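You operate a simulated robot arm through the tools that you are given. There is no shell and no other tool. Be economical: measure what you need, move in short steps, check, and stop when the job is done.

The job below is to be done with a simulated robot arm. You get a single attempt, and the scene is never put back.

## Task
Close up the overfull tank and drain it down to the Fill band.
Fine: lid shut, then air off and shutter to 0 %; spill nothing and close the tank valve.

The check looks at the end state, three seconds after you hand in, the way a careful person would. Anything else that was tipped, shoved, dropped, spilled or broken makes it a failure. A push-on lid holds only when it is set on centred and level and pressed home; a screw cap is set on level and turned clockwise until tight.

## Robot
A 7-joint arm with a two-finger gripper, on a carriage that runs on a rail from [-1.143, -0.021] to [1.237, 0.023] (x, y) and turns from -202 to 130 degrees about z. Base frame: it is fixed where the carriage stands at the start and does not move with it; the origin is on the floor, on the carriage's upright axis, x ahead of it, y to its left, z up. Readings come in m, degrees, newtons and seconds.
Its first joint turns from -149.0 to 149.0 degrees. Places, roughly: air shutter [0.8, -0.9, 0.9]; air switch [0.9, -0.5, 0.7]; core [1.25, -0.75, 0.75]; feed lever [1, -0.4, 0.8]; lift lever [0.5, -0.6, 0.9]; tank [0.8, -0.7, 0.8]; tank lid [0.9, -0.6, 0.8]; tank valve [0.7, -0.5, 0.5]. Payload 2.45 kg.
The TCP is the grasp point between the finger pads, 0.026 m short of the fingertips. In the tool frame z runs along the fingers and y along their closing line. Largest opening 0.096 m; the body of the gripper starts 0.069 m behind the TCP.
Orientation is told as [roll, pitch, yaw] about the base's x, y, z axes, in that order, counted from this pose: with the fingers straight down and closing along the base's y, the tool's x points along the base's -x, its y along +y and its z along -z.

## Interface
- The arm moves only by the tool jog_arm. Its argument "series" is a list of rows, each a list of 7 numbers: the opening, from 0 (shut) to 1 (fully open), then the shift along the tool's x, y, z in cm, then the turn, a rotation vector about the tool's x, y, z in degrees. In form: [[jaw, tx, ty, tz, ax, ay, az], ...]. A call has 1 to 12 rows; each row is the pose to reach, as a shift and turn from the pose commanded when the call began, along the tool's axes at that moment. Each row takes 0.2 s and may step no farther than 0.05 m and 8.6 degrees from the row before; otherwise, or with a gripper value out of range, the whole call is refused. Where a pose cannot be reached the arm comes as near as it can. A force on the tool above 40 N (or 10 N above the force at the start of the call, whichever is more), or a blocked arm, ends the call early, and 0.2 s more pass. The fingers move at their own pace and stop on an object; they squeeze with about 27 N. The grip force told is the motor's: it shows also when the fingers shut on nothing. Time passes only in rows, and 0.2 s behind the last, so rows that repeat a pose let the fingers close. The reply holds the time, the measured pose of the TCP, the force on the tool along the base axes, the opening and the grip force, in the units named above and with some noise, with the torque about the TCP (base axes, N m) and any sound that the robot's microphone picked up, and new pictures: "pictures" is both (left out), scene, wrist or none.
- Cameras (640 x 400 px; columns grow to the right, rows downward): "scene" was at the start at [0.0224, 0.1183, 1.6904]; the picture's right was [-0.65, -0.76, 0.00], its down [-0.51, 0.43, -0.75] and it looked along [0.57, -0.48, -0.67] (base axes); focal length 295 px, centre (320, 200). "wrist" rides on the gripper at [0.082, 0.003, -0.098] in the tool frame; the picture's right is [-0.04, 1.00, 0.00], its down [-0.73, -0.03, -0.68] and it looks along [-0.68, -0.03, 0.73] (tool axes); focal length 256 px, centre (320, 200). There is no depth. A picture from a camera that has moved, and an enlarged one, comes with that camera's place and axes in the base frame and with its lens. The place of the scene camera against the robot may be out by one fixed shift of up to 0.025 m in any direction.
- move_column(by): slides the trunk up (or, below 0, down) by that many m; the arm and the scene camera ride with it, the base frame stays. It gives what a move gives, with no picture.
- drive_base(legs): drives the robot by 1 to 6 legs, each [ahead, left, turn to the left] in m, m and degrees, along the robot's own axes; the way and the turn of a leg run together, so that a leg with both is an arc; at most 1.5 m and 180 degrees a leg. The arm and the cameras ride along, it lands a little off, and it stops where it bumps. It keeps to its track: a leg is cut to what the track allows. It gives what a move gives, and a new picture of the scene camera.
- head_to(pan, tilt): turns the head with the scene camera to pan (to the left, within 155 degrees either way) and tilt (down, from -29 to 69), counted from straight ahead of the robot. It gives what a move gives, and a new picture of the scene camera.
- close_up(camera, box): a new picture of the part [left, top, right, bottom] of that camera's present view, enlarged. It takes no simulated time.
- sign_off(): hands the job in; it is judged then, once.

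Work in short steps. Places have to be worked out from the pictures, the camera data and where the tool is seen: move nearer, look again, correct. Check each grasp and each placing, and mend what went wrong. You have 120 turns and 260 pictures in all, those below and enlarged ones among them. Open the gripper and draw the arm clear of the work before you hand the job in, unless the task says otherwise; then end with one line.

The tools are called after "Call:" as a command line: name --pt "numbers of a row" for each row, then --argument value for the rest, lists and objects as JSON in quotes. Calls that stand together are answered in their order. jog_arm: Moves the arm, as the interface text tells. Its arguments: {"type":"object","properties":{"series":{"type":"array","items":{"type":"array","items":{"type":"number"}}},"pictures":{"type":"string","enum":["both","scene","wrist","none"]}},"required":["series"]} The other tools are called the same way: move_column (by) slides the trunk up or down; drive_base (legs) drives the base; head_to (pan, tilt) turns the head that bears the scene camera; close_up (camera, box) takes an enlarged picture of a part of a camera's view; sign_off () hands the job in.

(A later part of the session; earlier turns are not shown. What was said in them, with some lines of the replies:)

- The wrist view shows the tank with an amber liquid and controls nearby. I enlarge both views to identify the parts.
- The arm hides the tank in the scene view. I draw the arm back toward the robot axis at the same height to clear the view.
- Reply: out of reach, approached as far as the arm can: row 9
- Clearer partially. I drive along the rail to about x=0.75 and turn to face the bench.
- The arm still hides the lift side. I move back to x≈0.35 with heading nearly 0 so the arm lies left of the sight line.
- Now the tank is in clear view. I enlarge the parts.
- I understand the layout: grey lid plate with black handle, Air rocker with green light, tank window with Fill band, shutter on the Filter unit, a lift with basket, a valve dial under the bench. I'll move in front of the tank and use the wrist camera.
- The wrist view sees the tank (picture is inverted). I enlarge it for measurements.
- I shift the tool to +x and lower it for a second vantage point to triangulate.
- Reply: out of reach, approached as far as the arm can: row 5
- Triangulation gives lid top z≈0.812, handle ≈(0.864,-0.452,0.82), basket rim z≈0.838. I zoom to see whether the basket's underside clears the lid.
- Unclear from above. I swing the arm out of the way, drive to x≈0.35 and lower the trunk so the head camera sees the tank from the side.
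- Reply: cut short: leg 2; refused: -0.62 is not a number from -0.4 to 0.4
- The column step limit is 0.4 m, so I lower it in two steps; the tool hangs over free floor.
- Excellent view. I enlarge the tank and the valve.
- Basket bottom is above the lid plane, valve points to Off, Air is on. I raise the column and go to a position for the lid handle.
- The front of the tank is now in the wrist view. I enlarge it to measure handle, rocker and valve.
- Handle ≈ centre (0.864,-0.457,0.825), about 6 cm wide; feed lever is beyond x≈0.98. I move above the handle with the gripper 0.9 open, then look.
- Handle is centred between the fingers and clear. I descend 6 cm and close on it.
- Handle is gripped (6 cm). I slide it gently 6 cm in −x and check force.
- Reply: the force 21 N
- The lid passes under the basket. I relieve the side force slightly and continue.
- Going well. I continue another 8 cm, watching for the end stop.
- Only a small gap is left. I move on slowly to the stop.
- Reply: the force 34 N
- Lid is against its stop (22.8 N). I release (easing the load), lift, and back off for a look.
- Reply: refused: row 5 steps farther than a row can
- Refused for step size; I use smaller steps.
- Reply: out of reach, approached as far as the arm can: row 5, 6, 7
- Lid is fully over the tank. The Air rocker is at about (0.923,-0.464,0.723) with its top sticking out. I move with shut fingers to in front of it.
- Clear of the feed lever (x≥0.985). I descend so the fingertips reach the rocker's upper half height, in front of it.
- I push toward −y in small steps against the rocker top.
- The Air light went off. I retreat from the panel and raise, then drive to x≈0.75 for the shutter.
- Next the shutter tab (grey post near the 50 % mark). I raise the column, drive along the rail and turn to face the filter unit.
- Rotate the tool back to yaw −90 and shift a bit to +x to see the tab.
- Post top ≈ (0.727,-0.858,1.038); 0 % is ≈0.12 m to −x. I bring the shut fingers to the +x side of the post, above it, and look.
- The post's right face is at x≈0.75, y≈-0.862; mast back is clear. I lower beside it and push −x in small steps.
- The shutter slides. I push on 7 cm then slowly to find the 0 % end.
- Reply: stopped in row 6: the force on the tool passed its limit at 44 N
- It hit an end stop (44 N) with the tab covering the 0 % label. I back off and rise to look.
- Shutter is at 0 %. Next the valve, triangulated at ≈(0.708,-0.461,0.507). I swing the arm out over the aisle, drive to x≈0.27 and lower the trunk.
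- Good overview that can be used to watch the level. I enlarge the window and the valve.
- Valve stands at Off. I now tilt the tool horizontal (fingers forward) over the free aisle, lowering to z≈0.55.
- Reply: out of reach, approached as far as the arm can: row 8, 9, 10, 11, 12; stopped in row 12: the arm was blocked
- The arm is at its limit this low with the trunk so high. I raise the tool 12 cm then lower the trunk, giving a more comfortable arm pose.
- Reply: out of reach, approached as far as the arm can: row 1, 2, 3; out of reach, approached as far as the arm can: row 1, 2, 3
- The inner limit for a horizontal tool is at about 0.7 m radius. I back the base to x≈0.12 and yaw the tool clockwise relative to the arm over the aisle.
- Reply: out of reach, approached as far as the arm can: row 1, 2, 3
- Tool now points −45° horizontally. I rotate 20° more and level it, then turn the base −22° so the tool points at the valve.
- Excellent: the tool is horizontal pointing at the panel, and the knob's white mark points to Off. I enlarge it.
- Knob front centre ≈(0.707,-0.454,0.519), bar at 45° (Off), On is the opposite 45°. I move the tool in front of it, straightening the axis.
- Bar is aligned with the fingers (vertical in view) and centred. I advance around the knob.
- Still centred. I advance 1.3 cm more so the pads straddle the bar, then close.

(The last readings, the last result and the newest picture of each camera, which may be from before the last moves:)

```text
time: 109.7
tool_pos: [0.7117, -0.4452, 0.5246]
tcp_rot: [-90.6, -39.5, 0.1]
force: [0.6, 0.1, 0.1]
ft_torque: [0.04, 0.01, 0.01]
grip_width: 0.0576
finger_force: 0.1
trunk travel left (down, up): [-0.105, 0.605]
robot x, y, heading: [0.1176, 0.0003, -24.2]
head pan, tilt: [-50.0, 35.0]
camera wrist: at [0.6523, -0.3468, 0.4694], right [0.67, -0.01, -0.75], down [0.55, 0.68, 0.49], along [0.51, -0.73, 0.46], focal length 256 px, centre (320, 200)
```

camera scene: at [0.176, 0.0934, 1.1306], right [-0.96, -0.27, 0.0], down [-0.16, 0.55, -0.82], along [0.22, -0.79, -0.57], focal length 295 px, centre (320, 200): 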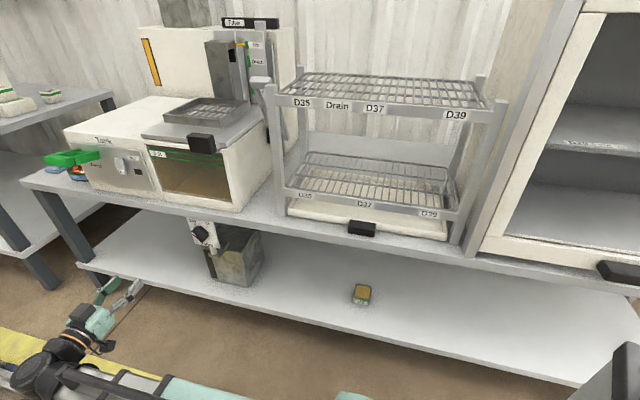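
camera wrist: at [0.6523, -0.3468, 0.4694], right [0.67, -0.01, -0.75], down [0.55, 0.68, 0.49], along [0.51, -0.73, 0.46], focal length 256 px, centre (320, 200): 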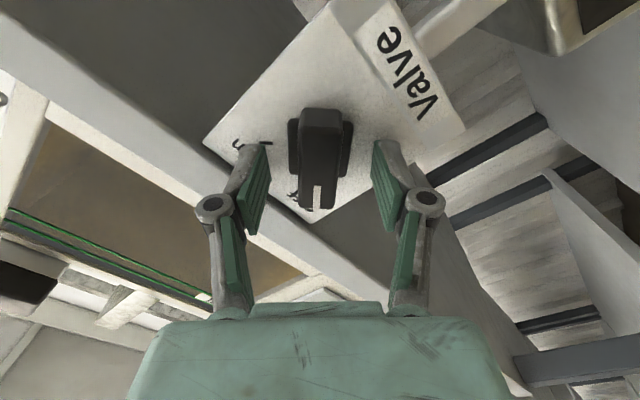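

Fingers straddle the bar. I close, and take a reference picture of the window.

Call:
jog_arm --pt "0.2 0 0 0 0 0 0" --pt "0.1 0 0 0 0 0 0" --pt "0.1 0 0 0 0 0 0" --pictures "wrist"

Call:
close_up --camera "scene" --box '[130, 120, 260, 220]'

Call:
close_up --camera "wrist" --box '[0, 80, 260, 320]'

```text
time: 110.5
tool_pos: [0.7106, -0.4458, 0.5253]
tcp_rot: [-90.5, -39.5, 0.3]
force: [-3.2, 0.2, 6.1]
ft_torque: [-0.06, -0.87, 0.13]
grip_width: 0.0217
finger_force: 44.9
trunk travel left (down, up): [-0.105, 0.605]
robot x, y, heading: [0.1214, 0.0018, -24.4]
head pan, tilt: [-50.0, 35.0]
camera wrist: at [0.652, -0.3466, 0.47], right [0.67, -0.01, -0.74], down [0.55, 0.68, 0.49], along [0.5, -0.73, 0.46], focal length 256 px, centre (320, 200)
```

wrist: 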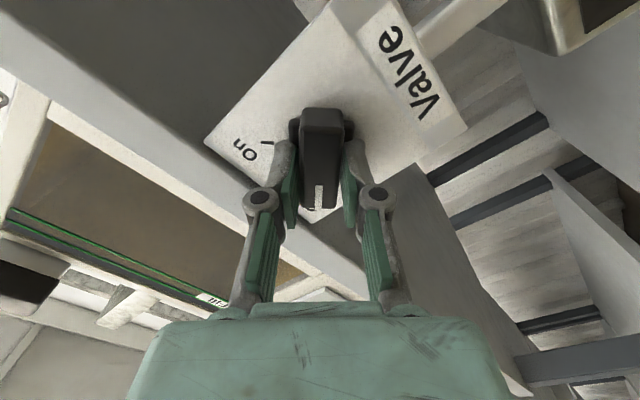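

```text
4.00 times, centred on (195, 170) of scene
camera zoom: at [0.1755, 0.0936, 1.1306], right [-0.96, -0.27, 0.0], down [-0.15, 0.55, -0.82], along [0.22, -0.79, -0.57], focal length 1179 px, centre (820, 320)
```

zoom: 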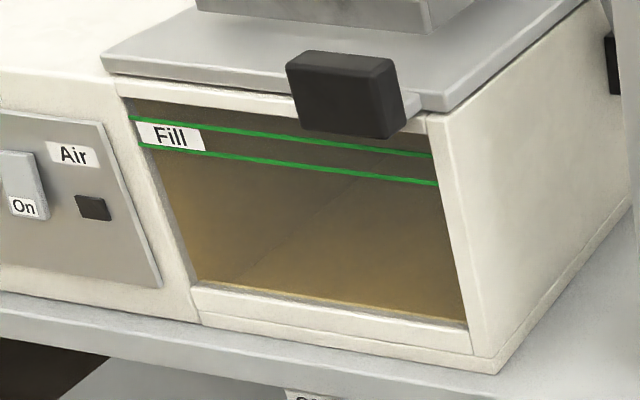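

```text
1.67 times, centred on (130, 200) of wrist
camera zoom: at [0.652, -0.3466, 0.47], right [0.67, -0.01, -0.74], down [0.55, 0.68, 0.49], along [0.5, -0.73, 0.46], focal length 427 px, centre (637, 200)
```

zoom: 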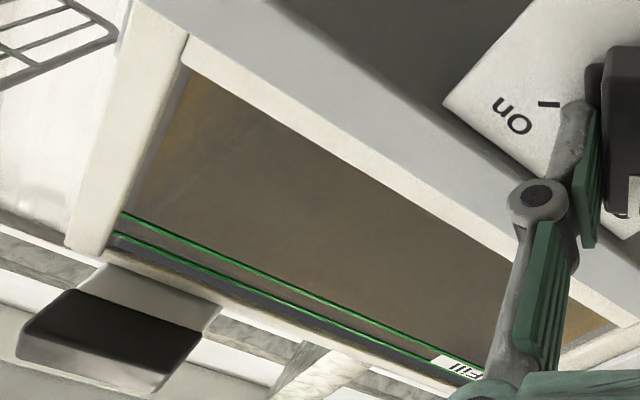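

Knob gripped (2.2 cm). I turn 45° toward On first and look at level change.

Call:
jog_arm --pt "0.1 0 0 0 0 0 8" --pt "0.1 0 0 0 0 0 16" --pt "0.1 0 0 0 0 0 24" --pt "0.1 0 0 0 0 0 32" --pt "0.1 0 0 0 0 0 40" --pt "0.1 0 0 0 0 0 45" --pictures "wrist"

Call:
close_up --camera "scene" --box '[130, 120, 260, 220]'

```text
time: 111.9
tool_pos: [0.7072, -0.4462, 0.5278]
tcp_rot: [-97.1, -84.0, 6.3]
force: [-5.1, 2.3, 11.7]
ft_torque: [0.38, 0.05, 0.66]
grip_width: 0.0199
finger_force: 44.8
trunk travel left (down, up): [-0.105, 0.605]
robot x, y, heading: [0.1197, 0.0016, -24.4]
head pan, tilt: [-50.0, 35.0]
stopped in row 6: the force on the tool passed its limit at 41 N (the readings are from after the stop); the commanded pose is now the measured one
camera wrist: at [0.7044, -0.3475, 0.4446], right [1.0, -0.01, -0.06], down [0.05, 0.69, 0.72], along [0.03, -0.73, 0.69], focal length 256 px, centre (320, 200)
```

wrist: 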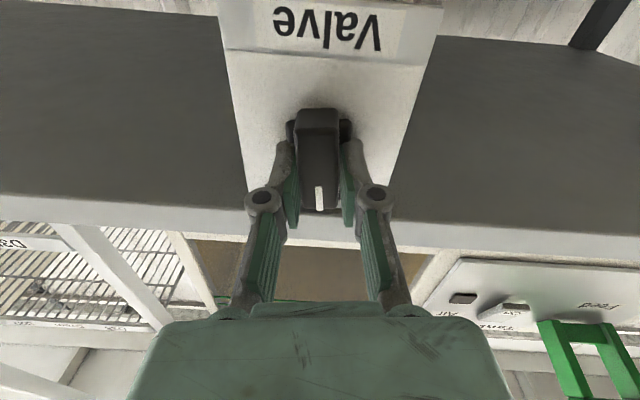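

```text
4.00 times, centred on (195, 170) of scene
camera zoom: at [0.1749, 0.0939, 1.1303], right [-0.96, -0.27, 0.0], down [-0.15, 0.55, -0.82], along [0.22, -0.79, -0.57], focal length 1179 px, centre (820, 320)
```

zoom: 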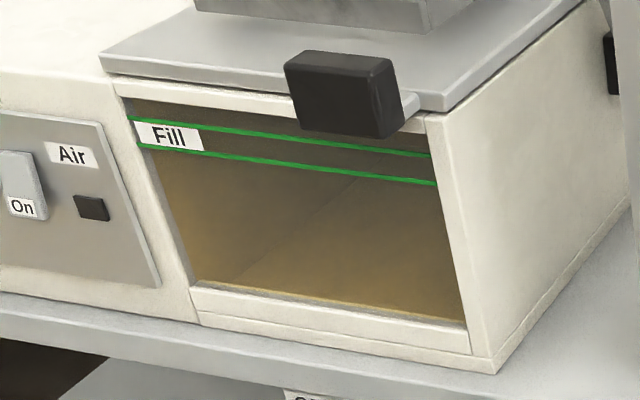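

Knob is now midway; side load built up. I shift slightly with the load and continue toward On.

Call:
jog_arm --pt "0.1 -0.15 -0.05 0 0 0 0" --pt "0.1 -0.2 -0.1 0 0 0 8" --pt "0.1 -0.2 -0.1 0 0 0 16" --pt "0.1 -0.25 -0.1 0 0 0 24" --pt "0.1 -0.25 -0.15 0 0 0 32" --pt "0.1 -0.3 -0.15 0 0 0 40" --pictures "wrist"

Call:
close_up --camera "scene" --box '[130, 120, 260, 220]'

```text
time: 113.3
tool_pos: [0.7023, -0.4464, 0.5257]
tcp_rot: [90.5, -59.9, 178.4]
force: [-2.9, 0.6, -4.4]
ft_torque: [-1.0, 0.0, 0.29]
grip_width: 0.0199
finger_force: 44.9
trunk travel left (down, up): [-0.105, 0.605]
robot x, y, heading: [0.1187, 0.0036, -24.6]
head pan, tilt: [-50.0, 35.0]
stopped in row 6: the force on the tool passed its limit at 42 N (the readings are from after the stop); the commanded pose is now the measured one
camera wrist: at [0.7499, -0.3479, 0.4572], right [0.84, -0.01, 0.54], down [-0.38, 0.69, 0.62], along [-0.38, -0.72, 0.58], focal length 256 px, centre (320, 200)
```

wrist: 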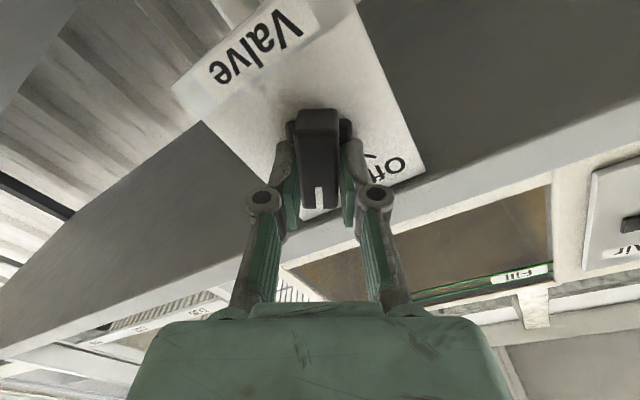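

```text
4.00 times, centred on (195, 170) of scene
camera zoom: at [0.1756, 0.0933, 1.1306], right [-0.96, -0.27, 0.0], down [-0.15, 0.55, -0.82], along [0.22, -0.79, -0.57], focal length 1179 px, centre (820, 320)
```

zoom: 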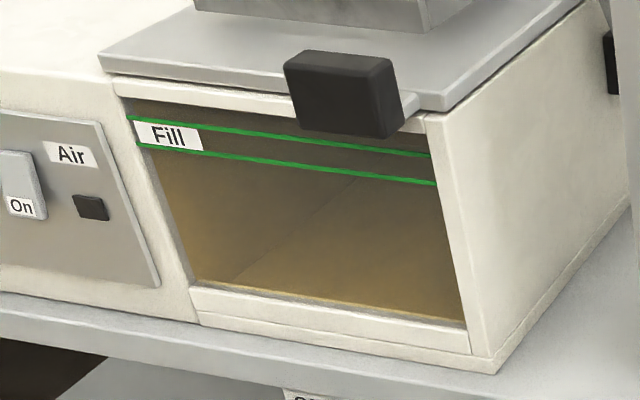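

Rotated about 80°. I try a further few degrees to see whether it is at its On stop.

Call:
jog_arm --pt "0.1 0.05 -0.05 0 0 0 4" --pt "0.1 0.05 -0.05 0 0 0 8" --pt "0.1 0.05 -0.05 0 0 0 12" --pictures "wrist"

Call:
close_up --camera "wrist" --box '[260, 90, 440, 310]'

Call:
close_up --camera "scene" --box '[130, 120, 260, 300]'

```text
time: 114.1
tool_pos: [0.7013, -0.4461, 0.5259]
tcp_rot: [90.2, -47.8, 178.7]
force: [-13.9, 3.4, -5.5]
ft_torque: [0.88, 0.01, 0.97]
grip_width: 0.0197
finger_force: 45.0
trunk travel left (down, up): [-0.105, 0.605]
robot x, y, heading: [0.1185, 0.0029, -24.5]
head pan, tilt: [-50.0, 35.0]
camera wrist: at [0.7624, -0.3482, 0.4672], right [0.71, -0.01, 0.7], down [-0.5, 0.69, 0.52], along [-0.49, -0.72, 0.49], focal length 256 px, centre (320, 200)
```

wrist: 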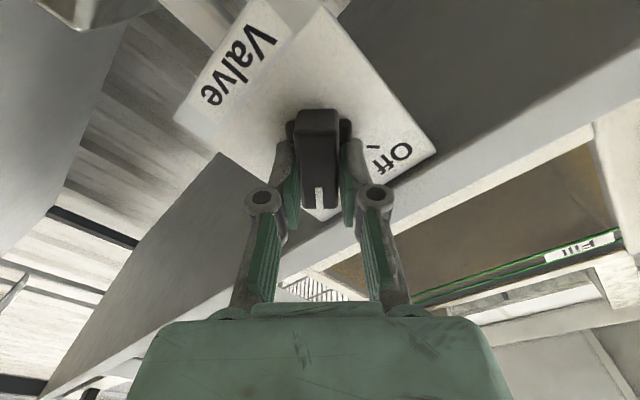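

```text
1.82 times, centred on (350, 200) of wrist
camera zoom: at [0.7624, -0.3482, 0.4672], right [0.71, -0.01, 0.7], down [-0.5, 0.69, 0.52], along [-0.49, -0.72, 0.49], focal length 465 px, centre (266, 200)
```

zoom: 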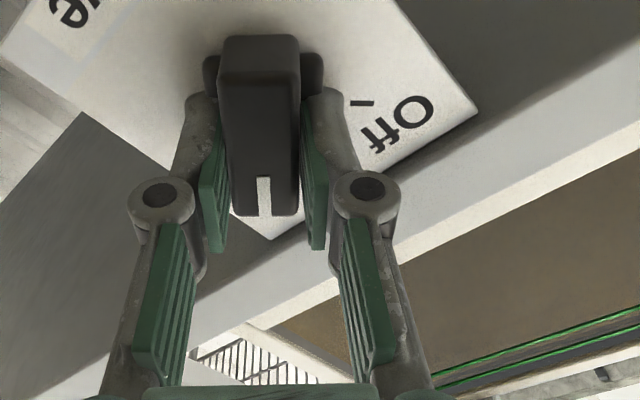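

```text
2.22 times, centred on (195, 210) of scene
camera zoom: at [0.1752, 0.0931, 1.1305], right [-0.96, -0.27, 0.0], down [-0.15, 0.55, -0.82], along [0.22, -0.79, -0.57], focal length 655 px, centre (598, 178)
```

zoom: 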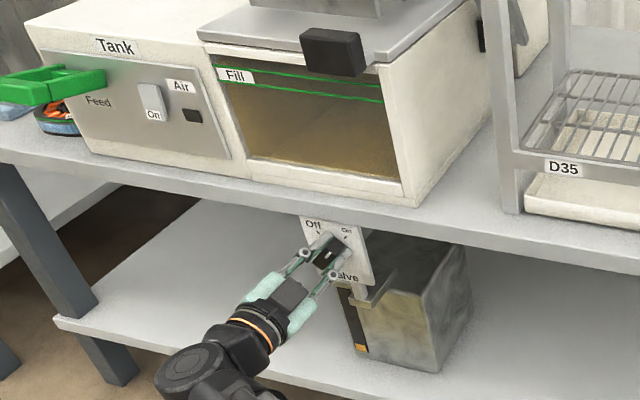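

Knob is at On, and the can's sight strip begins to show liquid. I hold ~1.2 s and look at the level.

Call:
jog_arm --pt "0.1 0 -0.1 0 0 0 0" --pt "0.1 0 -0.1 0 0 0 0" --pt "0.1 0 -0.1 0 0 0 0" --pt "0.1 0 -0.1 0 0 0 0" --pt "0.1 0 -0.1 0 0 0 0" --pictures "none"

Call:
close_up --camera "scene" --box '[130, 120, 260, 220]'

Call:
close_up --camera "wrist" --box '[380, 120, 640, 310]'

Call:
close_up --camera "scene" --box '[180, 215, 240, 295]'

```text
time: 115.3
tool_pos: [0.7014, -0.4468, 0.5251]
tcp_rot: [90.4, -47.8, 178.7]
force: [-13.7, -2.3, -4.8]
ft_torque: [-0.59, 0.01, -0.28]
grip_width: 0.0198
finger_force: 44.5
trunk travel left (down, up): [-0.105, 0.605]
robot x, y, heading: [0.1199, 0.0027, -24.4]
head pan, tilt: [-50.0, 35.0]
```

```text
4.00 times, centred on (195, 170) of scene
camera zoom: at [0.1752, 0.0931, 1.1306], right [-0.96, -0.27, 0.0], down [-0.15, 0.55, -0.82], along [0.22, -0.79, -0.57], focal length 1179 px, centre (820, 320)
```

zoom: 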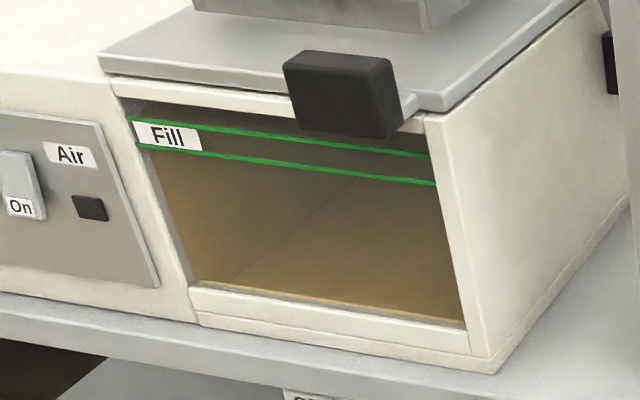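

```text
2.11 times, centred on (510, 215) of wrist
camera zoom: at [0.7623, -0.3483, 0.4669], right [0.71, -0.01, 0.7], down [-0.5, 0.69, 0.52], along [-0.49, -0.72, 0.49], focal length 539 px, centre (-80, 168)
```

zoom: 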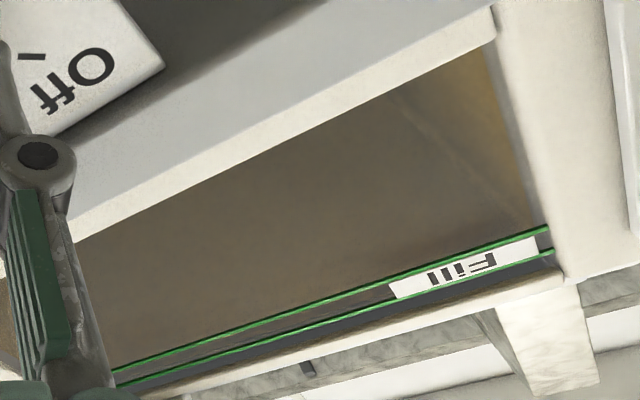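

```text
5.00 times, centred on (210, 255) of scene
camera zoom: at [0.1752, 0.0931, 1.1306], right [-0.96, -0.27, 0.0], down [-0.15, 0.55, -0.82], along [0.22, -0.79, -0.57], focal length 1474 px, centre (870, -75)
```

zoom: 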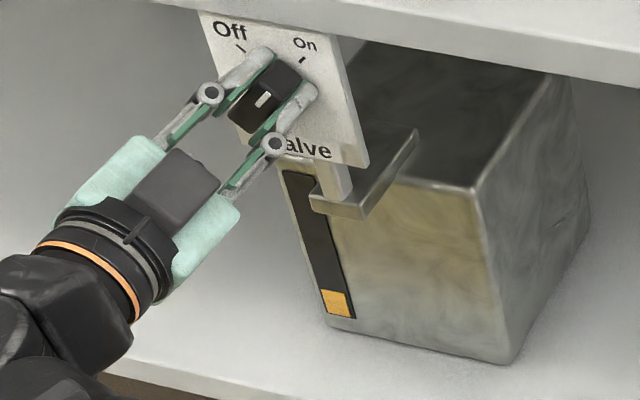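

Draining now. I zoom on the band from below to find the waterline.

Call:
close_up --camera "wrist" --box '[420, 220, 500, 270]'

Call:
close_up --camera "wrist" --box '[540, 200, 620, 250]'

Call:
close_up --camera "scene" --box '[150, 140, 200, 170]'

```text
8.00 times, centred on (460, 245) of wrist
camera zoom: at [0.7623, -0.3483, 0.4669], right [0.71, -0.01, 0.7], down [-0.5, 0.69, 0.52], along [-0.49, -0.72, 0.49], focal length 2048 px, centre (-800, -160)
```

zoom: 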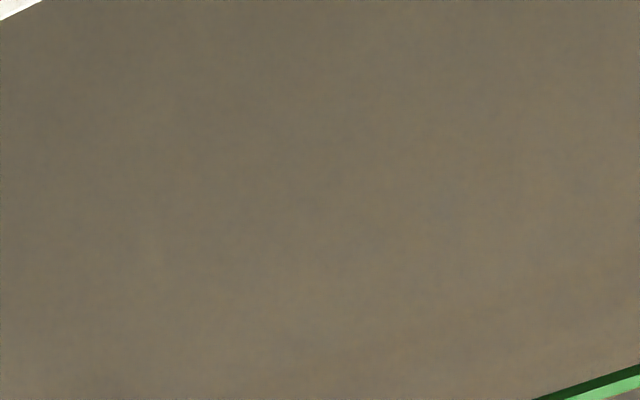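

```text
8.00 times, centred on (580, 225) of wrist
camera zoom: at [0.7623, -0.3483, 0.4669], right [0.71, -0.01, 0.7], down [-0.5, 0.69, 0.52], along [-0.49, -0.72, 0.49], focal length 2048 px, centre (-1760, 0)
```

zoom: 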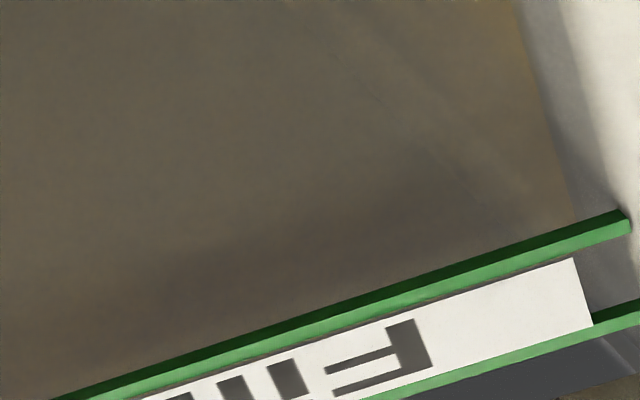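

```text
12.80 times, centred on (175, 155) of scene
camera zoom: at [0.1752, 0.0931, 1.1306], right [-0.96, -0.27, 0.0], down [-0.15, 0.55, -0.82], along [0.22, -0.79, -0.57], focal length 3773 px, centre (2176, 776)
```

zoom: 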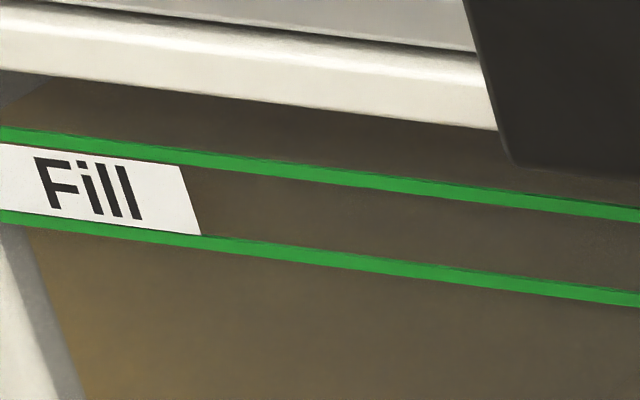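

I zoom the middle of the band in the wrist view.

Call:
close_up --camera "wrist" --box '[450, 245, 530, 295]'

```text
8.00 times, centred on (490, 270) of wrist
camera zoom: at [0.7623, -0.3483, 0.4669], right [0.71, -0.01, 0.7], down [-0.5, 0.69, 0.52], along [-0.49, -0.72, 0.49], focal length 2048 px, centre (-1040, -360)
```

zoom: 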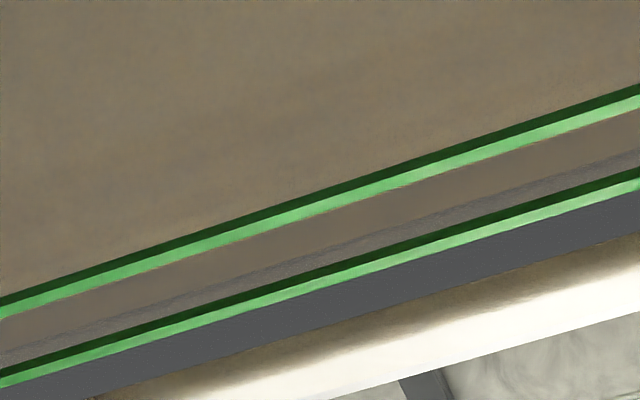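

The brown boundary is now just below the upper line (with parallax from below, true level is a bit higher). I hold 0.4 s more and compare.

Call:
jog_arm --pt "0.1 0 0 0 0 0 0" --pictures "none"

Call:
close_up --camera "wrist" --box '[450, 245, 530, 295]'

Call:
close_up --camera "scene" --box '[180, 215, 240, 295]'

```text
time: 115.7
tool_pos: [0.7009, -0.4459, 0.5257]
tcp_rot: [90.4, -47.9, 178.5]
force: [-15.9, -3.6, -4.5]
ft_torque: [-0.82, 0.0, -0.49]
grip_width: 0.0196
finger_force: 44.8
trunk travel left (down, up): [-0.105, 0.605]
robot x, y, heading: [0.1199, 0.0038, -24.3]
head pan, tilt: [-50.0, 35.0]
```

```text
8.00 times, centred on (490, 270) of wrist
camera zoom: at [0.7623, -0.3483, 0.467], right [0.71, -0.01, 0.7], down [-0.5, 0.69, 0.52], along [-0.49, -0.72, 0.49], focal length 2048 px, centre (-1040, -360)
```

zoom: 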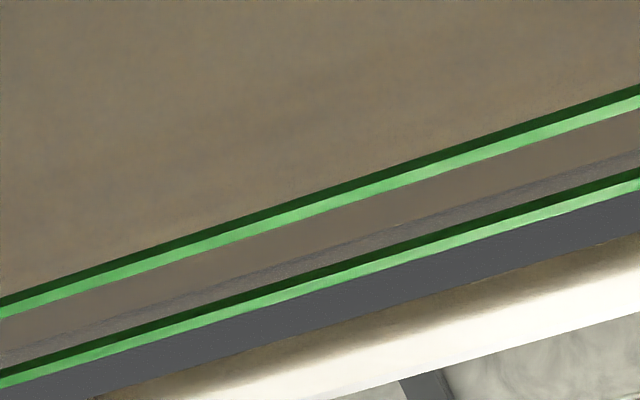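

```text
5.00 times, centred on (210, 255) of scene
camera zoom: at [0.1752, 0.0931, 1.1306], right [-0.96, -0.27, 0.0], down [-0.15, 0.55, -0.82], along [0.22, -0.79, -0.57], focal length 1474 px, centre (870, -75)
```

zoom: 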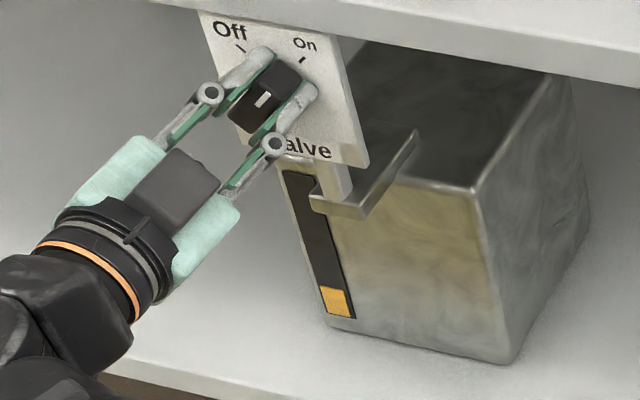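

Change is small, so the flow is slow. I hold 2 s and compare again.

Call:
jog_arm --pt "0.1 0 -0.1 0 0 0 0" --pt "0.1 0 -0.1 0 0 0 0" --pt "0.1 0 -0.1 0 0 0 0" --pt "0.1 0 -0.1 0 0 0 0" --pt "0.1 0 -0.1 0 0 0 0" --pt "0.1 0 -0.1 0 0 0 0" --pt "0.1 0 -0.1 0 0 0 0" --pt "0.1 0 -0.1 0 0 0 0" --pictures "none"

Call:
close_up --camera "wrist" --box '[450, 245, 530, 295]'

Call:
close_up --camera "scene" --box '[180, 215, 240, 295]'

Call:
close_up --camera "scene" --box '[150, 140, 240, 190]'

```text
time: 117.5
tool_pos: [0.7021, -0.4457, 0.526]
tcp_rot: [90.4, -47.8, 178.7]
force: [-2.3, -11.9, 6.8]
ft_torque: [-0.48, -0.04, 0.05]
grip_width: 0.0198
finger_force: 45.2
trunk travel left (down, up): [-0.105, 0.605]
robot x, y, heading: [0.1181, 0.0037, -24.4]
head pan, tilt: [-50.0, 35.0]
```

```text
8.00 times, centred on (490, 270) of wrist
camera zoom: at [0.762, -0.3481, 0.4669], right [0.71, -0.01, 0.7], down [-0.5, 0.69, 0.52], along [-0.49, -0.72, 0.49], focal length 2048 px, centre (-1040, -360)
```

zoom: 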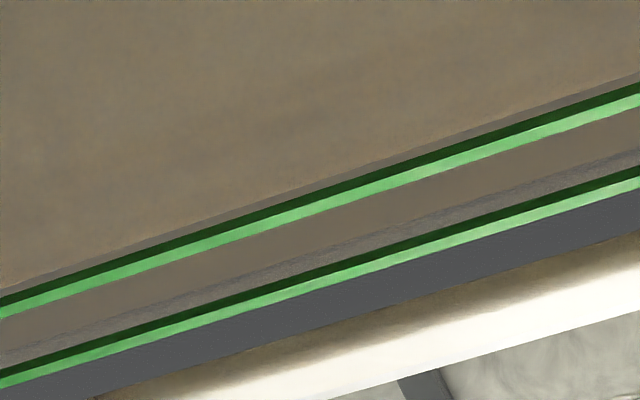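

```text
5.00 times, centred on (210, 255) of scene
camera zoom: at [0.1751, 0.0932, 1.1307], right [-0.96, -0.27, 0.0], down [-0.15, 0.55, -0.82], along [0.22, -0.79, -0.57], focal length 1474 px, centre (870, -75)
```

zoom: 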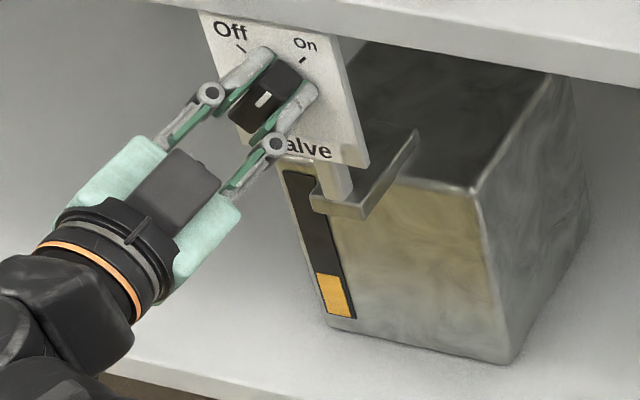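

```text
7.11 times, centred on (195, 165) of scene
camera zoom: at [0.1751, 0.0932, 1.1307], right [-0.96, -0.27, 0.0], down [-0.15, 0.55, -0.82], along [0.22, -0.79, -0.57], focal length 2096 px, centre (1209, 449)
```

zoom: 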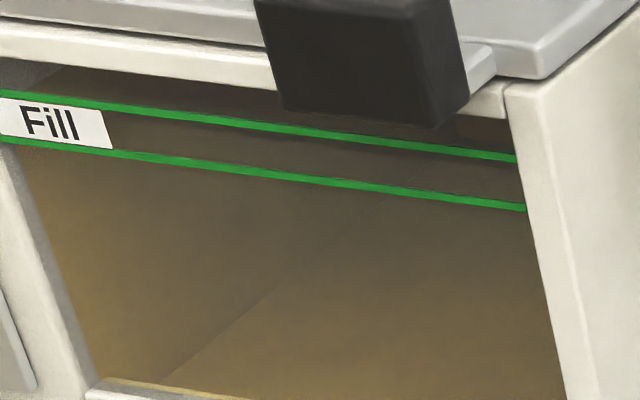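

Flow is slow, but the steep view makes the exact level uncertain. I close the valve now (rotating about the knob's true axis) so I can measure calmly.

Call:
jog_arm --pt "0.1 0.007 0.09 0 0 0 -8" --pt "0.1 0.026 0.185 0 0 0 -16" --pt "0.1 0.058 0.272 0 0 0 -24" --pt "0.1 0.102 0.355 0 0 0 -32" --pt "0.1 0.157 0.431 0 0 0 -40" --pt "0.1 0.222 0.498 0 0 0 -48" --pt "0.1 0.295 0.555 0 0 0 -56" --pt "0.1 0.376 0.602 0 0 0 -64" --pt "0.1 0.463 0.637 0 0 0 -72" --pt "0.1 0.554 0.66 0 0 0 -80" --pt "0.1 0.635 0.669 0 0 0 -87" --pt "0.1 0.68 0.67 0 0 0 -91" --pictures "wrist"

Call:
close_up --camera "scene" --box '[180, 215, 240, 295]'

```text
time: 120.1
tool_pos: [0.7103, -0.4455, 0.5237]
tcp_rot: [-90.2, -41.2, -1.0]
force: [0.8, 3.5, 9.1]
ft_torque: [0.14, -1.47, 0.77]
grip_width: 0.0207
finger_force: 45.3
trunk travel left (down, up): [-0.105, 0.605]
robot x, y, heading: [0.1207, 0.0021, -24.5]
head pan, tilt: [-50.0, 35.0]
camera wrist: at [0.6548, -0.3455, 0.4679], right [0.69, -0.02, -0.73], down [0.55, 0.67, 0.5], along [0.48, -0.74, 0.47], focal length 256 px, centre (320, 200)
```

wrist: 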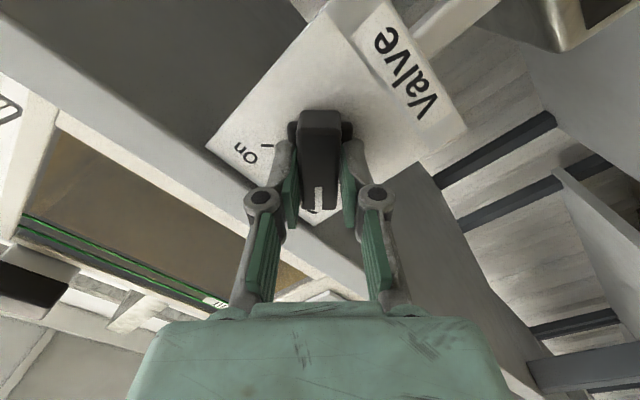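

```text
5.00 times, centred on (210, 255) of scene
camera zoom: at [0.1748, 0.0938, 1.1306], right [-0.96, -0.27, 0.0], down [-0.15, 0.55, -0.82], along [0.22, -0.79, -0.57], focal length 1474 px, centre (870, -75)
```

zoom: 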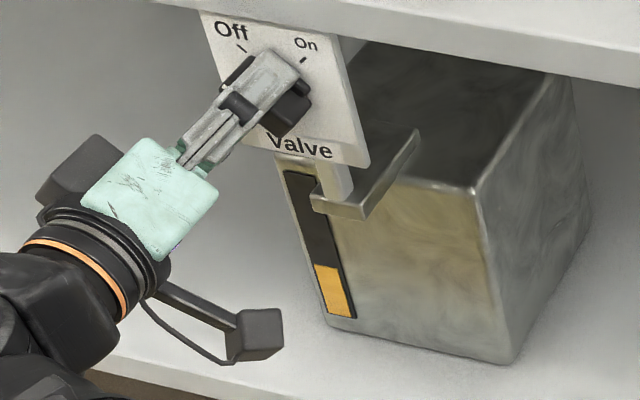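

Valve is back at Off. I check the window from this angle, then release and view it level.

Call:
close_up --camera "wrist" --box '[60, 215, 140, 275]'

Call:
jog_arm --pt "0.6 0 0 0 0 0 0" --pt "0.6 0 0 0 0 0 0" --pt "0.6 0 0 -4 0 0 0" --pt "0.6 0 0 -8 0 0 0" --pt "0.6 0 0 -12 0 0 0" --pictures "wrist"

Call:
close_up --camera "scene" --box '[180, 215, 240, 295]'

```text
6.67 times, centred on (100, 245) of wrist
camera zoom: at [0.6548, -0.3455, 0.4679], right [0.69, -0.02, -0.73], down [0.55, 0.67, 0.5], along [0.48, -0.74, 0.47], focal length 1707 px, centre (1787, -100)
```

zoom: 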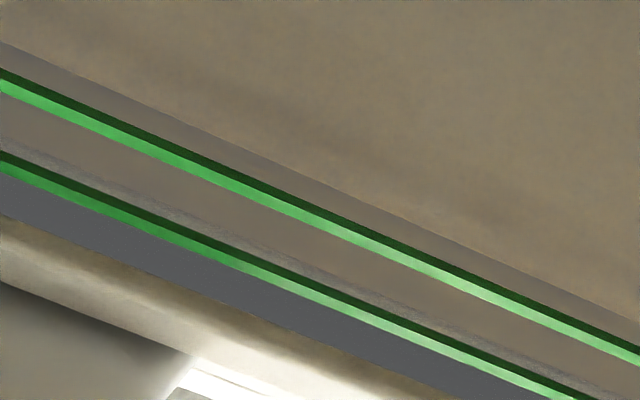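

```text
time: 121.3
tool_pos: [0.7125, -0.3241, 0.5242]
tcp_rot: [-90.2, -41.1, -0.9]
force: [0.0, -0.6, 0.2]
ft_torque: [0.02, 0.03, 0.04]
grip_width: 0.0576
finger_force: 0.1
trunk travel left (down, up): [-0.105, 0.605]
robot x, y, heading: [0.1201, 0.0028, -24.5]
head pan, tilt: [-50.0, 35.0]
camera wrist: at [0.6552, -0.2245, 0.4674], right [0.69, -0.02, -0.73], down [0.55, 0.67, 0.5], along [0.48, -0.74, 0.47], focal length 256 px, centre (320, 200)
```

wrist: 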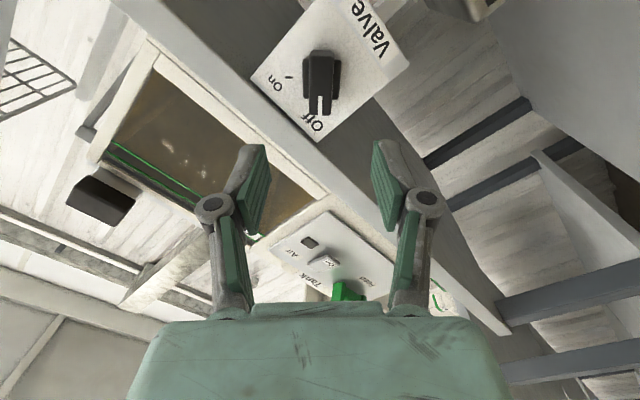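

```text
5.00 times, centred on (210, 255) of scene
camera zoom: at [0.1755, 0.0932, 1.1306], right [-0.96, -0.27, 0.0], down [-0.15, 0.55, -0.82], along [0.22, -0.79, -0.57], focal length 1474 px, centre (870, -75)
```

zoom: 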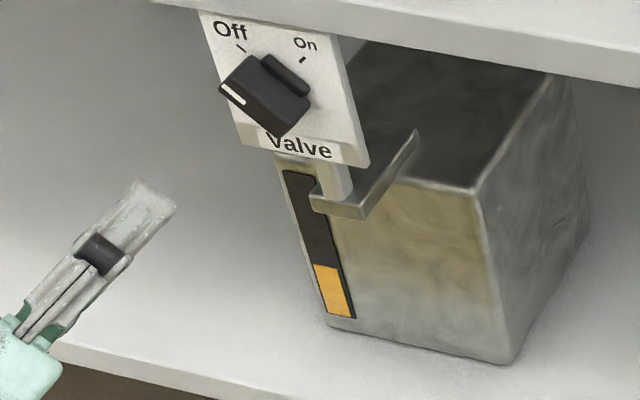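

Valve Off and the can level steady. Now I level the tool, raise the trunk and tilt the camera to look at the window horizontally.

Call:
jog_arm --pt "0.6 0 0 -1 0 0 8" --pt "0.6 0 0 -2 0 0 16" --pt "0.6 0 0 -3 0 0 24" --pt "0.6 0 0 -4 0 0 32" --pt "0.6 0 0 -5 0 0 40" --pt "0.6 0 0 -6 0 0 48" --pictures "none"

Call:
move_column --by 0.35

Call:
jog_arm --pt "0.6 0 0 0 0 8 0" --pt "0.6 0 0 0 0 16 0" --pt "0.6 0 0 0 0 24 0" --pt "0.6 0 0 0 0 32 0" --pt "0.6 0 0 0 0 40 0" --pt "0.6 0 0 0 0 45 0" --pictures "wrist"

```text
time: 122.7
tool_pos: [0.7136, -0.2679, 0.5219]
tcp_rot: [-107.4, -89.2, 16.3]
force: [-0.3, -0.1, 0.3]
ft_torque: [-0.01, 0.0, 0.0]
grip_width: 0.0577
finger_force: 0.1
trunk travel left (down, up): [-0.105, 0.605]
robot x, y, heading: [0.1199, 0.0052, -24.6]
head pan, tilt: [-50.0, 35.0]
```

```text
time: 126.1
tool_pos: [0.7138, -0.2676, 0.8728]
tcp_rot: [-104.6, -89.1, 13.5]
force: [0.0, 0.2, -0.5]
ft_torque: [-0.02, -0.02, 0.01]
grip_width: 0.0576
finger_force: 0.0
trunk travel left (down, up): [-0.455, 0.255]
robot x, y, heading: [0.1205, 0.0023, -24.5]
head pan, tilt: [-50.0, 35.0]
```

```text
time: 127.5
tool_pos: [0.7146, -0.2677, 0.8733]
tcp_rot: [-1.3, -45.0, -90.1]
force: [0.0, -0.6, 0.2]
ft_torque: [-0.03, -0.02, -0.01]
grip_width: 0.0576
finger_force: 0.0
trunk travel left (down, up): [-0.455, 0.255]
robot x, y, heading: [0.1183, 0.0017, -24.4]
head pan, tilt: [-50.0, 35.0]
camera wrist: at [0.7219, -0.1395, 0.8847], right [1.0, -0.05, 0.01], down [-0.01, -0.04, 1.0], along [-0.05, -1.0, -0.04], focal length 256 px, centre (320, 200)
```

wrist: 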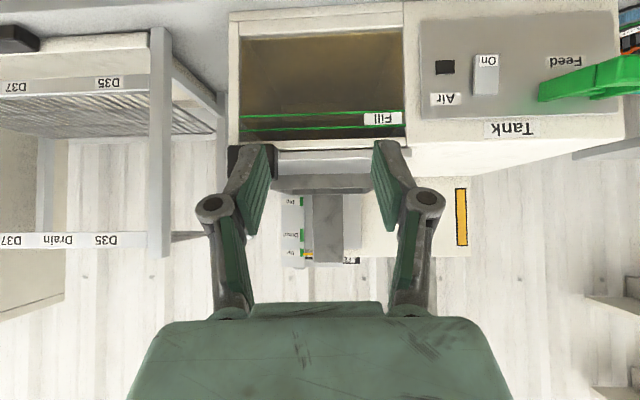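

Almost level view. I lower the camera another 10 cm to sit at band height.

Call:
jog_arm --pt "0.6 2.5 0 2.5 0 0 0" --pt "0.6 5 0 5 0 0 0" --pt "0.6 7.4 0 7.4 0 0 0" --pictures "wrist"

Call:
close_up --camera "wrist" --box '[230, 130, 430, 250]'

```text
time: 128.3
tool_pos: [0.7125, -0.268, 0.7672]
tcp_rot: [-1.2, -45.3, -90.2]
force: [-0.4, 0.5, 0.0]
ft_torque: [-0.03, -0.01, 0.01]
grip_width: 0.0576
finger_force: 0.0
trunk travel left (down, up): [-0.455, 0.255]
robot x, y, heading: [0.1209, 0.0082, -24.4]
head pan, tilt: [-50.0, 35.0]
camera wrist: at [0.7191, -0.1398, 0.7795], right [1.0, -0.05, 0.01], down [-0.01, -0.03, 1.0], along [-0.05, -1.0, -0.03], focal length 256 px, centre (320, 200)
```

wrist: 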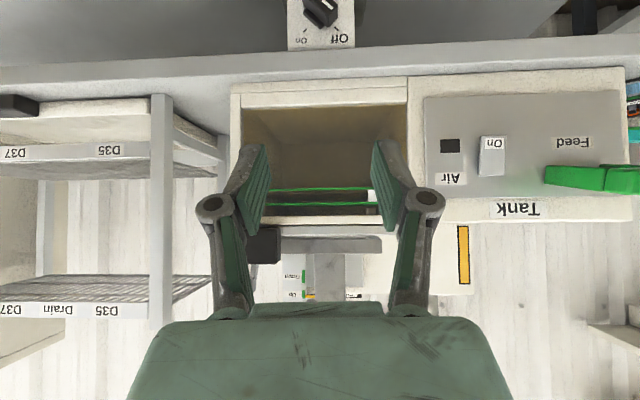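

```text
3.20 times, centred on (330, 190) of wrist
camera zoom: at [0.7191, -0.1398, 0.7795], right [1.0, -0.05, 0.01], down [-0.01, -0.03, 1.0], along [-0.05, -1.0, -0.03], focal length 819 px, centre (288, 232)
```

zoom: 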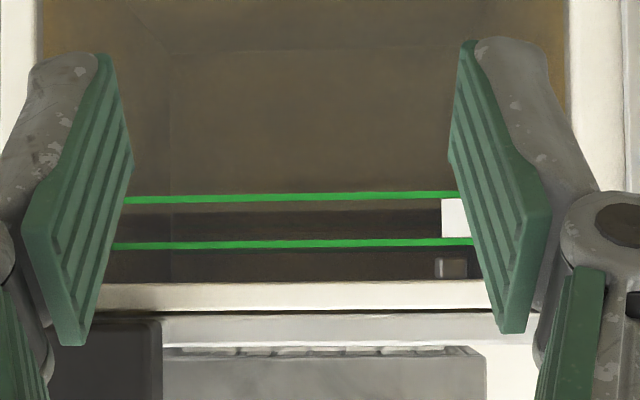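

A tone change is visible between the lines. I zoom further.

Call:
close_up --camera "wrist" --box '[270, 175, 370, 225]'

```text
6.40 times, centred on (320, 200) of wrist
camera zoom: at [0.7191, -0.1398, 0.7795], right [1.0, -0.05, 0.01], down [-0.01, -0.03, 1.0], along [-0.05, -1.0, -0.03], focal length 1638 px, centre (320, 200)
```

zoom: 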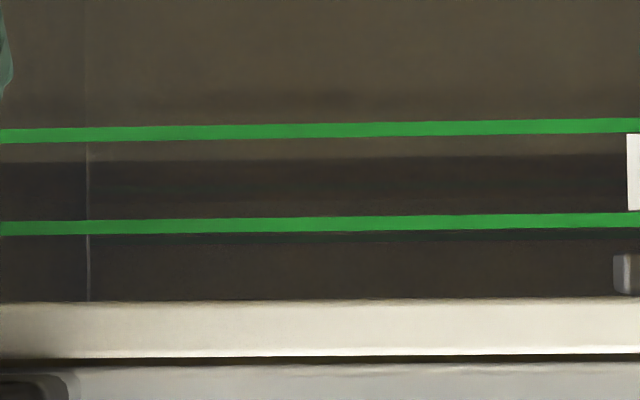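

I need to disentangle surface edge from wall features, so I take zooms from two more heights.

Call:
jog_arm --pt "1 -2.5 0 -2.5 0 0 0" --pt "1 -4.2 0 -4.2 0 0 0" --pictures "none"

Call:
close_up --camera "wrist" --box '[240, 90, 400, 190]'

Call:
jog_arm --pt "1 -2.5 0 -2.5 0 0 0" --pt "1 -4.2 0 -4.2 0 0 0" --pictures "none"

Call:
close_up --camera "wrist" --box '[240, 30, 400, 150]'

```text
time: 128.9
tool_pos: [0.7141, -0.2673, 0.8275]
tcp_rot: [-1.3, -45.2, -90.2]
force: [-0.4, -0.2, -0.1]
ft_torque: [-0.04, -0.02, -0.05]
grip_width: 0.0959
finger_force: 0.0
trunk travel left (down, up): [-0.455, 0.255]
robot x, y, heading: [0.1217, 0.003, -24.6]
head pan, tilt: [-50.0, 35.0]
```

```text
4.00 times, centred on (320, 140) of wrist
camera zoom: at [0.7211, -0.1392, 0.8393], right [1.0, -0.05, 0.01], down [-0.01, -0.03, 1.0], along [-0.05, -1.0, -0.03], focal length 1024 px, centre (320, 440)
```

zoom: 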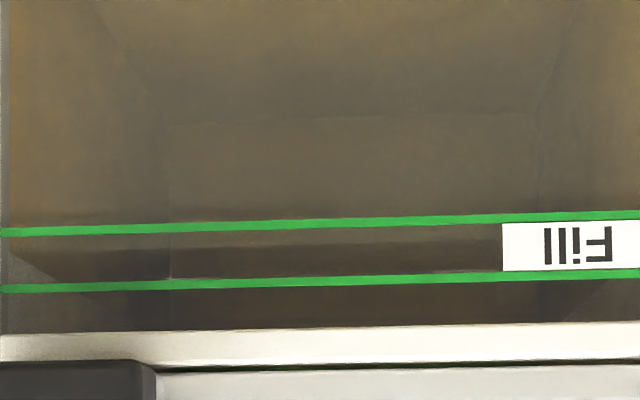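

```text
time: 129.5
tool_pos: [0.7131, -0.2679, 0.8861]
tcp_rot: [-1.2, -45.2, -90.1]
force: [-0.5, -0.3, -0.4]
ft_torque: [-0.01, -0.01, 0.03]
grip_width: 0.096
finger_force: 0.0
trunk travel left (down, up): [-0.455, 0.255]
robot x, y, heading: [0.1196, -0.0011, -24.5]
head pan, tilt: [-50.0, 35.0]
```

```text
3.33 times, centred on (320, 90) of wrist
camera zoom: at [0.7212, -0.14, 0.8985], right [1.0, -0.05, 0.01], down [-0.01, -0.03, 1.0], along [-0.05, -1.0, -0.03], focal length 853 px, centre (320, 567)
```

zoom: 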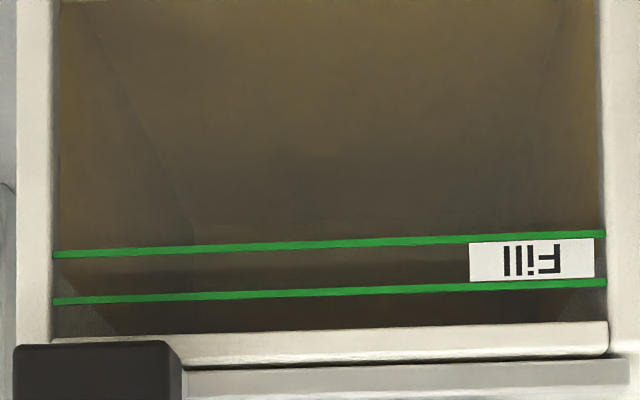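

The tone step sits at the same height at the front glass from all three viewpoints: about 6 mm above the lower line of a ~19 mm band, so the level is in the band. I verify the overall state and that the valve doesn't leak.

Call:
head_to --pan -40 --tilt 40

Call:
close_up --camera "scene" --box '[100, 60, 340, 210]'

Call:
close_up --camera "scene" --box '[150, 180, 270, 280]'

```text
time: 130.2
tool_pos: [0.7132, -0.2679, 0.8858]
tcp_rot: [-1.3, -45.1, -90.0]
force: [0.5, 1.2, -0.4]
ft_torque: [-0.02, -0.01, 0.01]
grip_width: 0.0959
finger_force: 0.1
trunk travel left (down, up): [-0.455, 0.255]
robot x, y, heading: [0.1202, -0.0009, -24.5]
head pan, tilt: [-40.0, 40.0]
camera scene: at [0.1885, 0.1015, 1.473], right [-0.9, -0.43, 0.0], down [-0.28, 0.58, -0.77], along [0.33, -0.69, -0.64], focal length 295 px, centre (320, 200)
```

scene: 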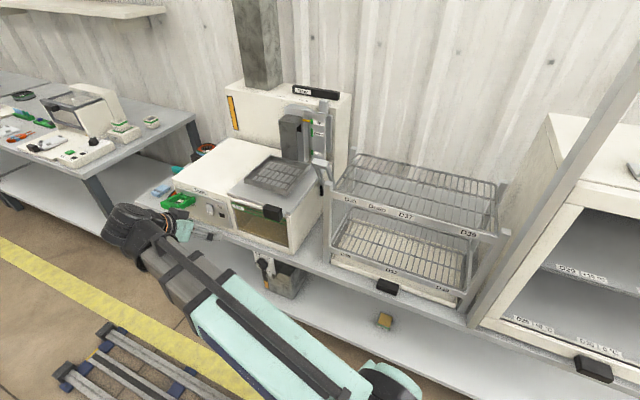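

```text
2.67 times, centred on (220, 135) of scene
camera zoom: at [0.1885, 0.1015, 1.473], right [-0.9, -0.43, 0.0], down [-0.28, 0.58, -0.77], along [0.33, -0.69, -0.64], focal length 786 px, centre (587, 373)
```

zoom: 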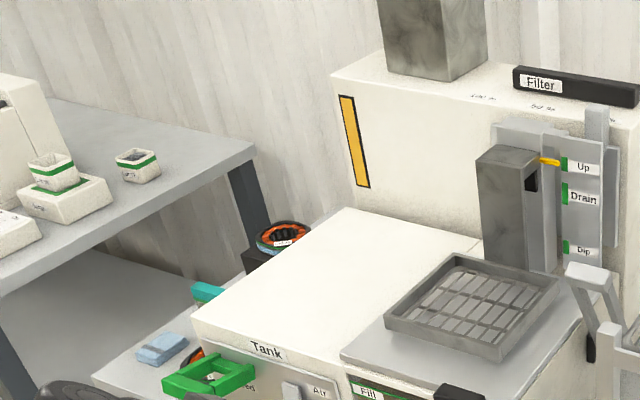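

```text
4.00 times, centred on (210, 230) of scene
camera zoom: at [0.1885, 0.1015, 1.473], right [-0.9, -0.43, 0.0], down [-0.28, 0.58, -0.77], along [0.33, -0.69, -0.64], focal length 1179 px, centre (760, 80)
```

zoom: 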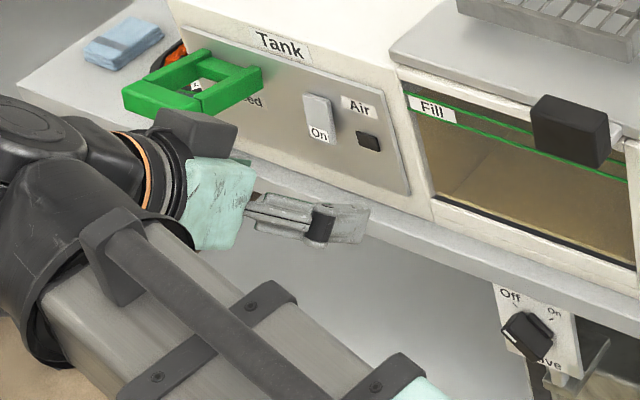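

Everything looks right. I zoom once on shutter and lid's left edge while swinging the arm clear.

Call:
close_up --camera "scene" --box '[270, 80, 350, 140]'

Call:
close_up --camera "scene" --box '[220, 140, 350, 250]'

Call:
drive_base --legs '[[0, 0, 30]]'

Call:
head_to --pan -68 --tilt 40

Call:
close_up --camera "scene" --box '[200, 220, 320, 310]'

```text
6.67 times, centred on (310, 110) of scene
camera zoom: at [0.1885, 0.1015, 1.473], right [-0.9, -0.43, 0.0], down [-0.28, 0.58, -0.77], along [0.33, -0.69, -0.64], focal length 1965 px, centre (387, 800)
```

zoom: 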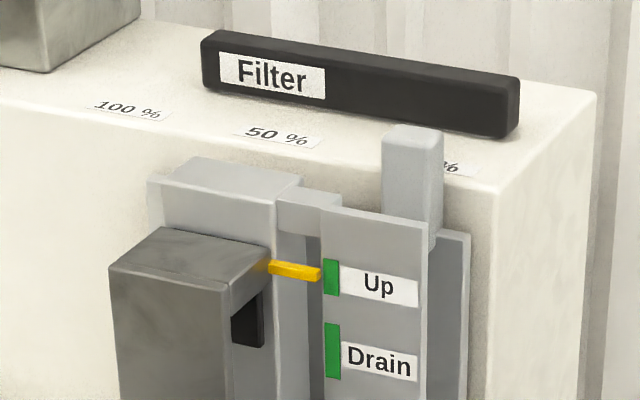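

```text
3.64 times, centred on (285, 195) of scene
camera zoom: at [0.1885, 0.1015, 1.473], right [-0.9, -0.43, 0.0], down [-0.28, 0.58, -0.77], along [0.33, -0.69, -0.64], focal length 1072 px, centre (447, 218)
```

zoom: 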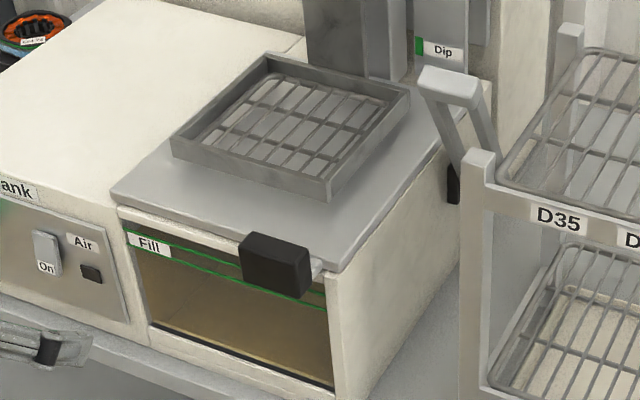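

```text
time: 132.1
tool_pos: [0.7696, 0.0555, 0.8854]
tcp_rot: [-1.3, -45.2, -61.1]
force: [0.2, -0.3, -0.1]
ft_torque: [0.01, 0.01, -0.04]
grip_width: 0.0962
finger_force: 0.1
trunk travel left (down, up): [-0.455, 0.255]
robot x, y, heading: [0.1172, 0.0022, 4.9]
head pan, tilt: [-40.0, 40.0]
camera scene: at [0.1333, 0.1213, 1.473], right [-0.58, -0.82, 0.0], down [-0.52, 0.37, -0.77], along [0.63, -0.44, -0.64], focal length 295 px, centre (320, 200)
```

scene: 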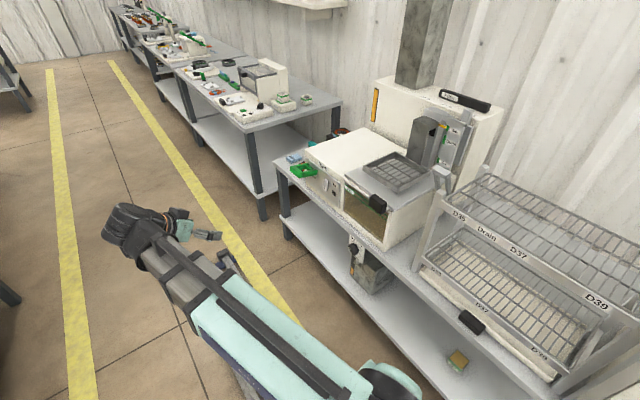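

```text
time: 133.0
tool_pos: [0.7699, 0.0563, 0.8857]
tcp_rot: [-1.2, -45.3, -61.1]
force: [0.3, -0.1, 0.9]
ft_torque: [0.01, 0.01, 0.0]
grip_width: 0.0957
finger_force: 0.1
trunk travel left (down, up): [-0.455, 0.255]
robot x, y, heading: [0.1201, 0.0022, 4.5]
head pan, tilt: [-68.0, 40.0]
camera scene: at [0.1021, 0.0945, 1.473], right [-0.89, -0.45, 0.0], down [-0.29, 0.57, -0.77], along [0.34, -0.68, -0.64], focal length 295 px, centre (320, 200)
```

scene: 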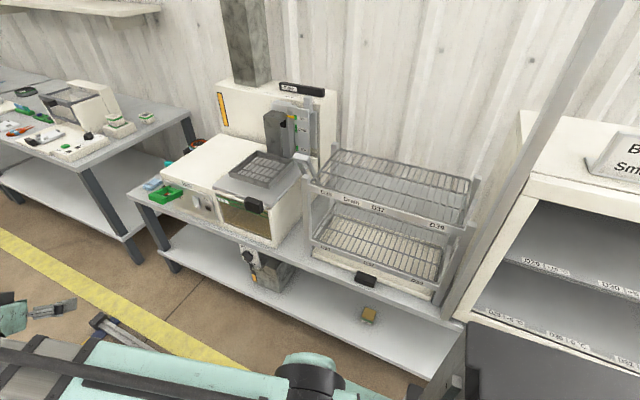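

```text
4.44 times, centred on (260, 265) of scene
camera zoom: at [0.1021, 0.0945, 1.473], right [-0.89, -0.45, 0.0], down [-0.29, 0.57, -0.77], along [0.34, -0.68, -0.64], focal length 1310 px, centre (587, -89)
```

zoom: 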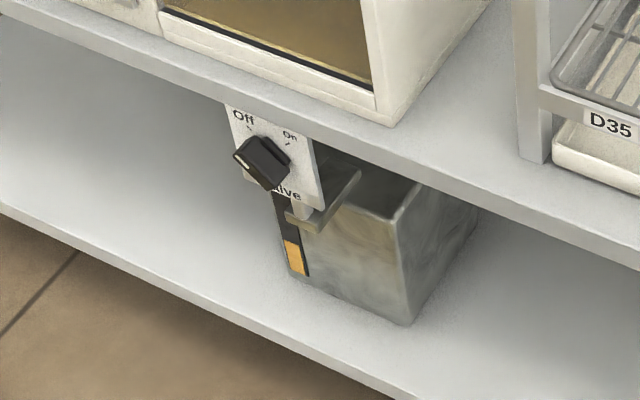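

Tab covers the 0 % label (as it covered 50 % before), lid is home, Air lamp is out, valve is at Off with the can level steady, and the arm is clear and open. I hand in.

Call:
sign_off

```text
The job is handed in.
```

The lid is shut against its stop, the air is off, the shutter is at 0 %, and the tank is drained into the Fill band, about 6 mm above the lower line. The valve is closed at Off, and I saw no spill.
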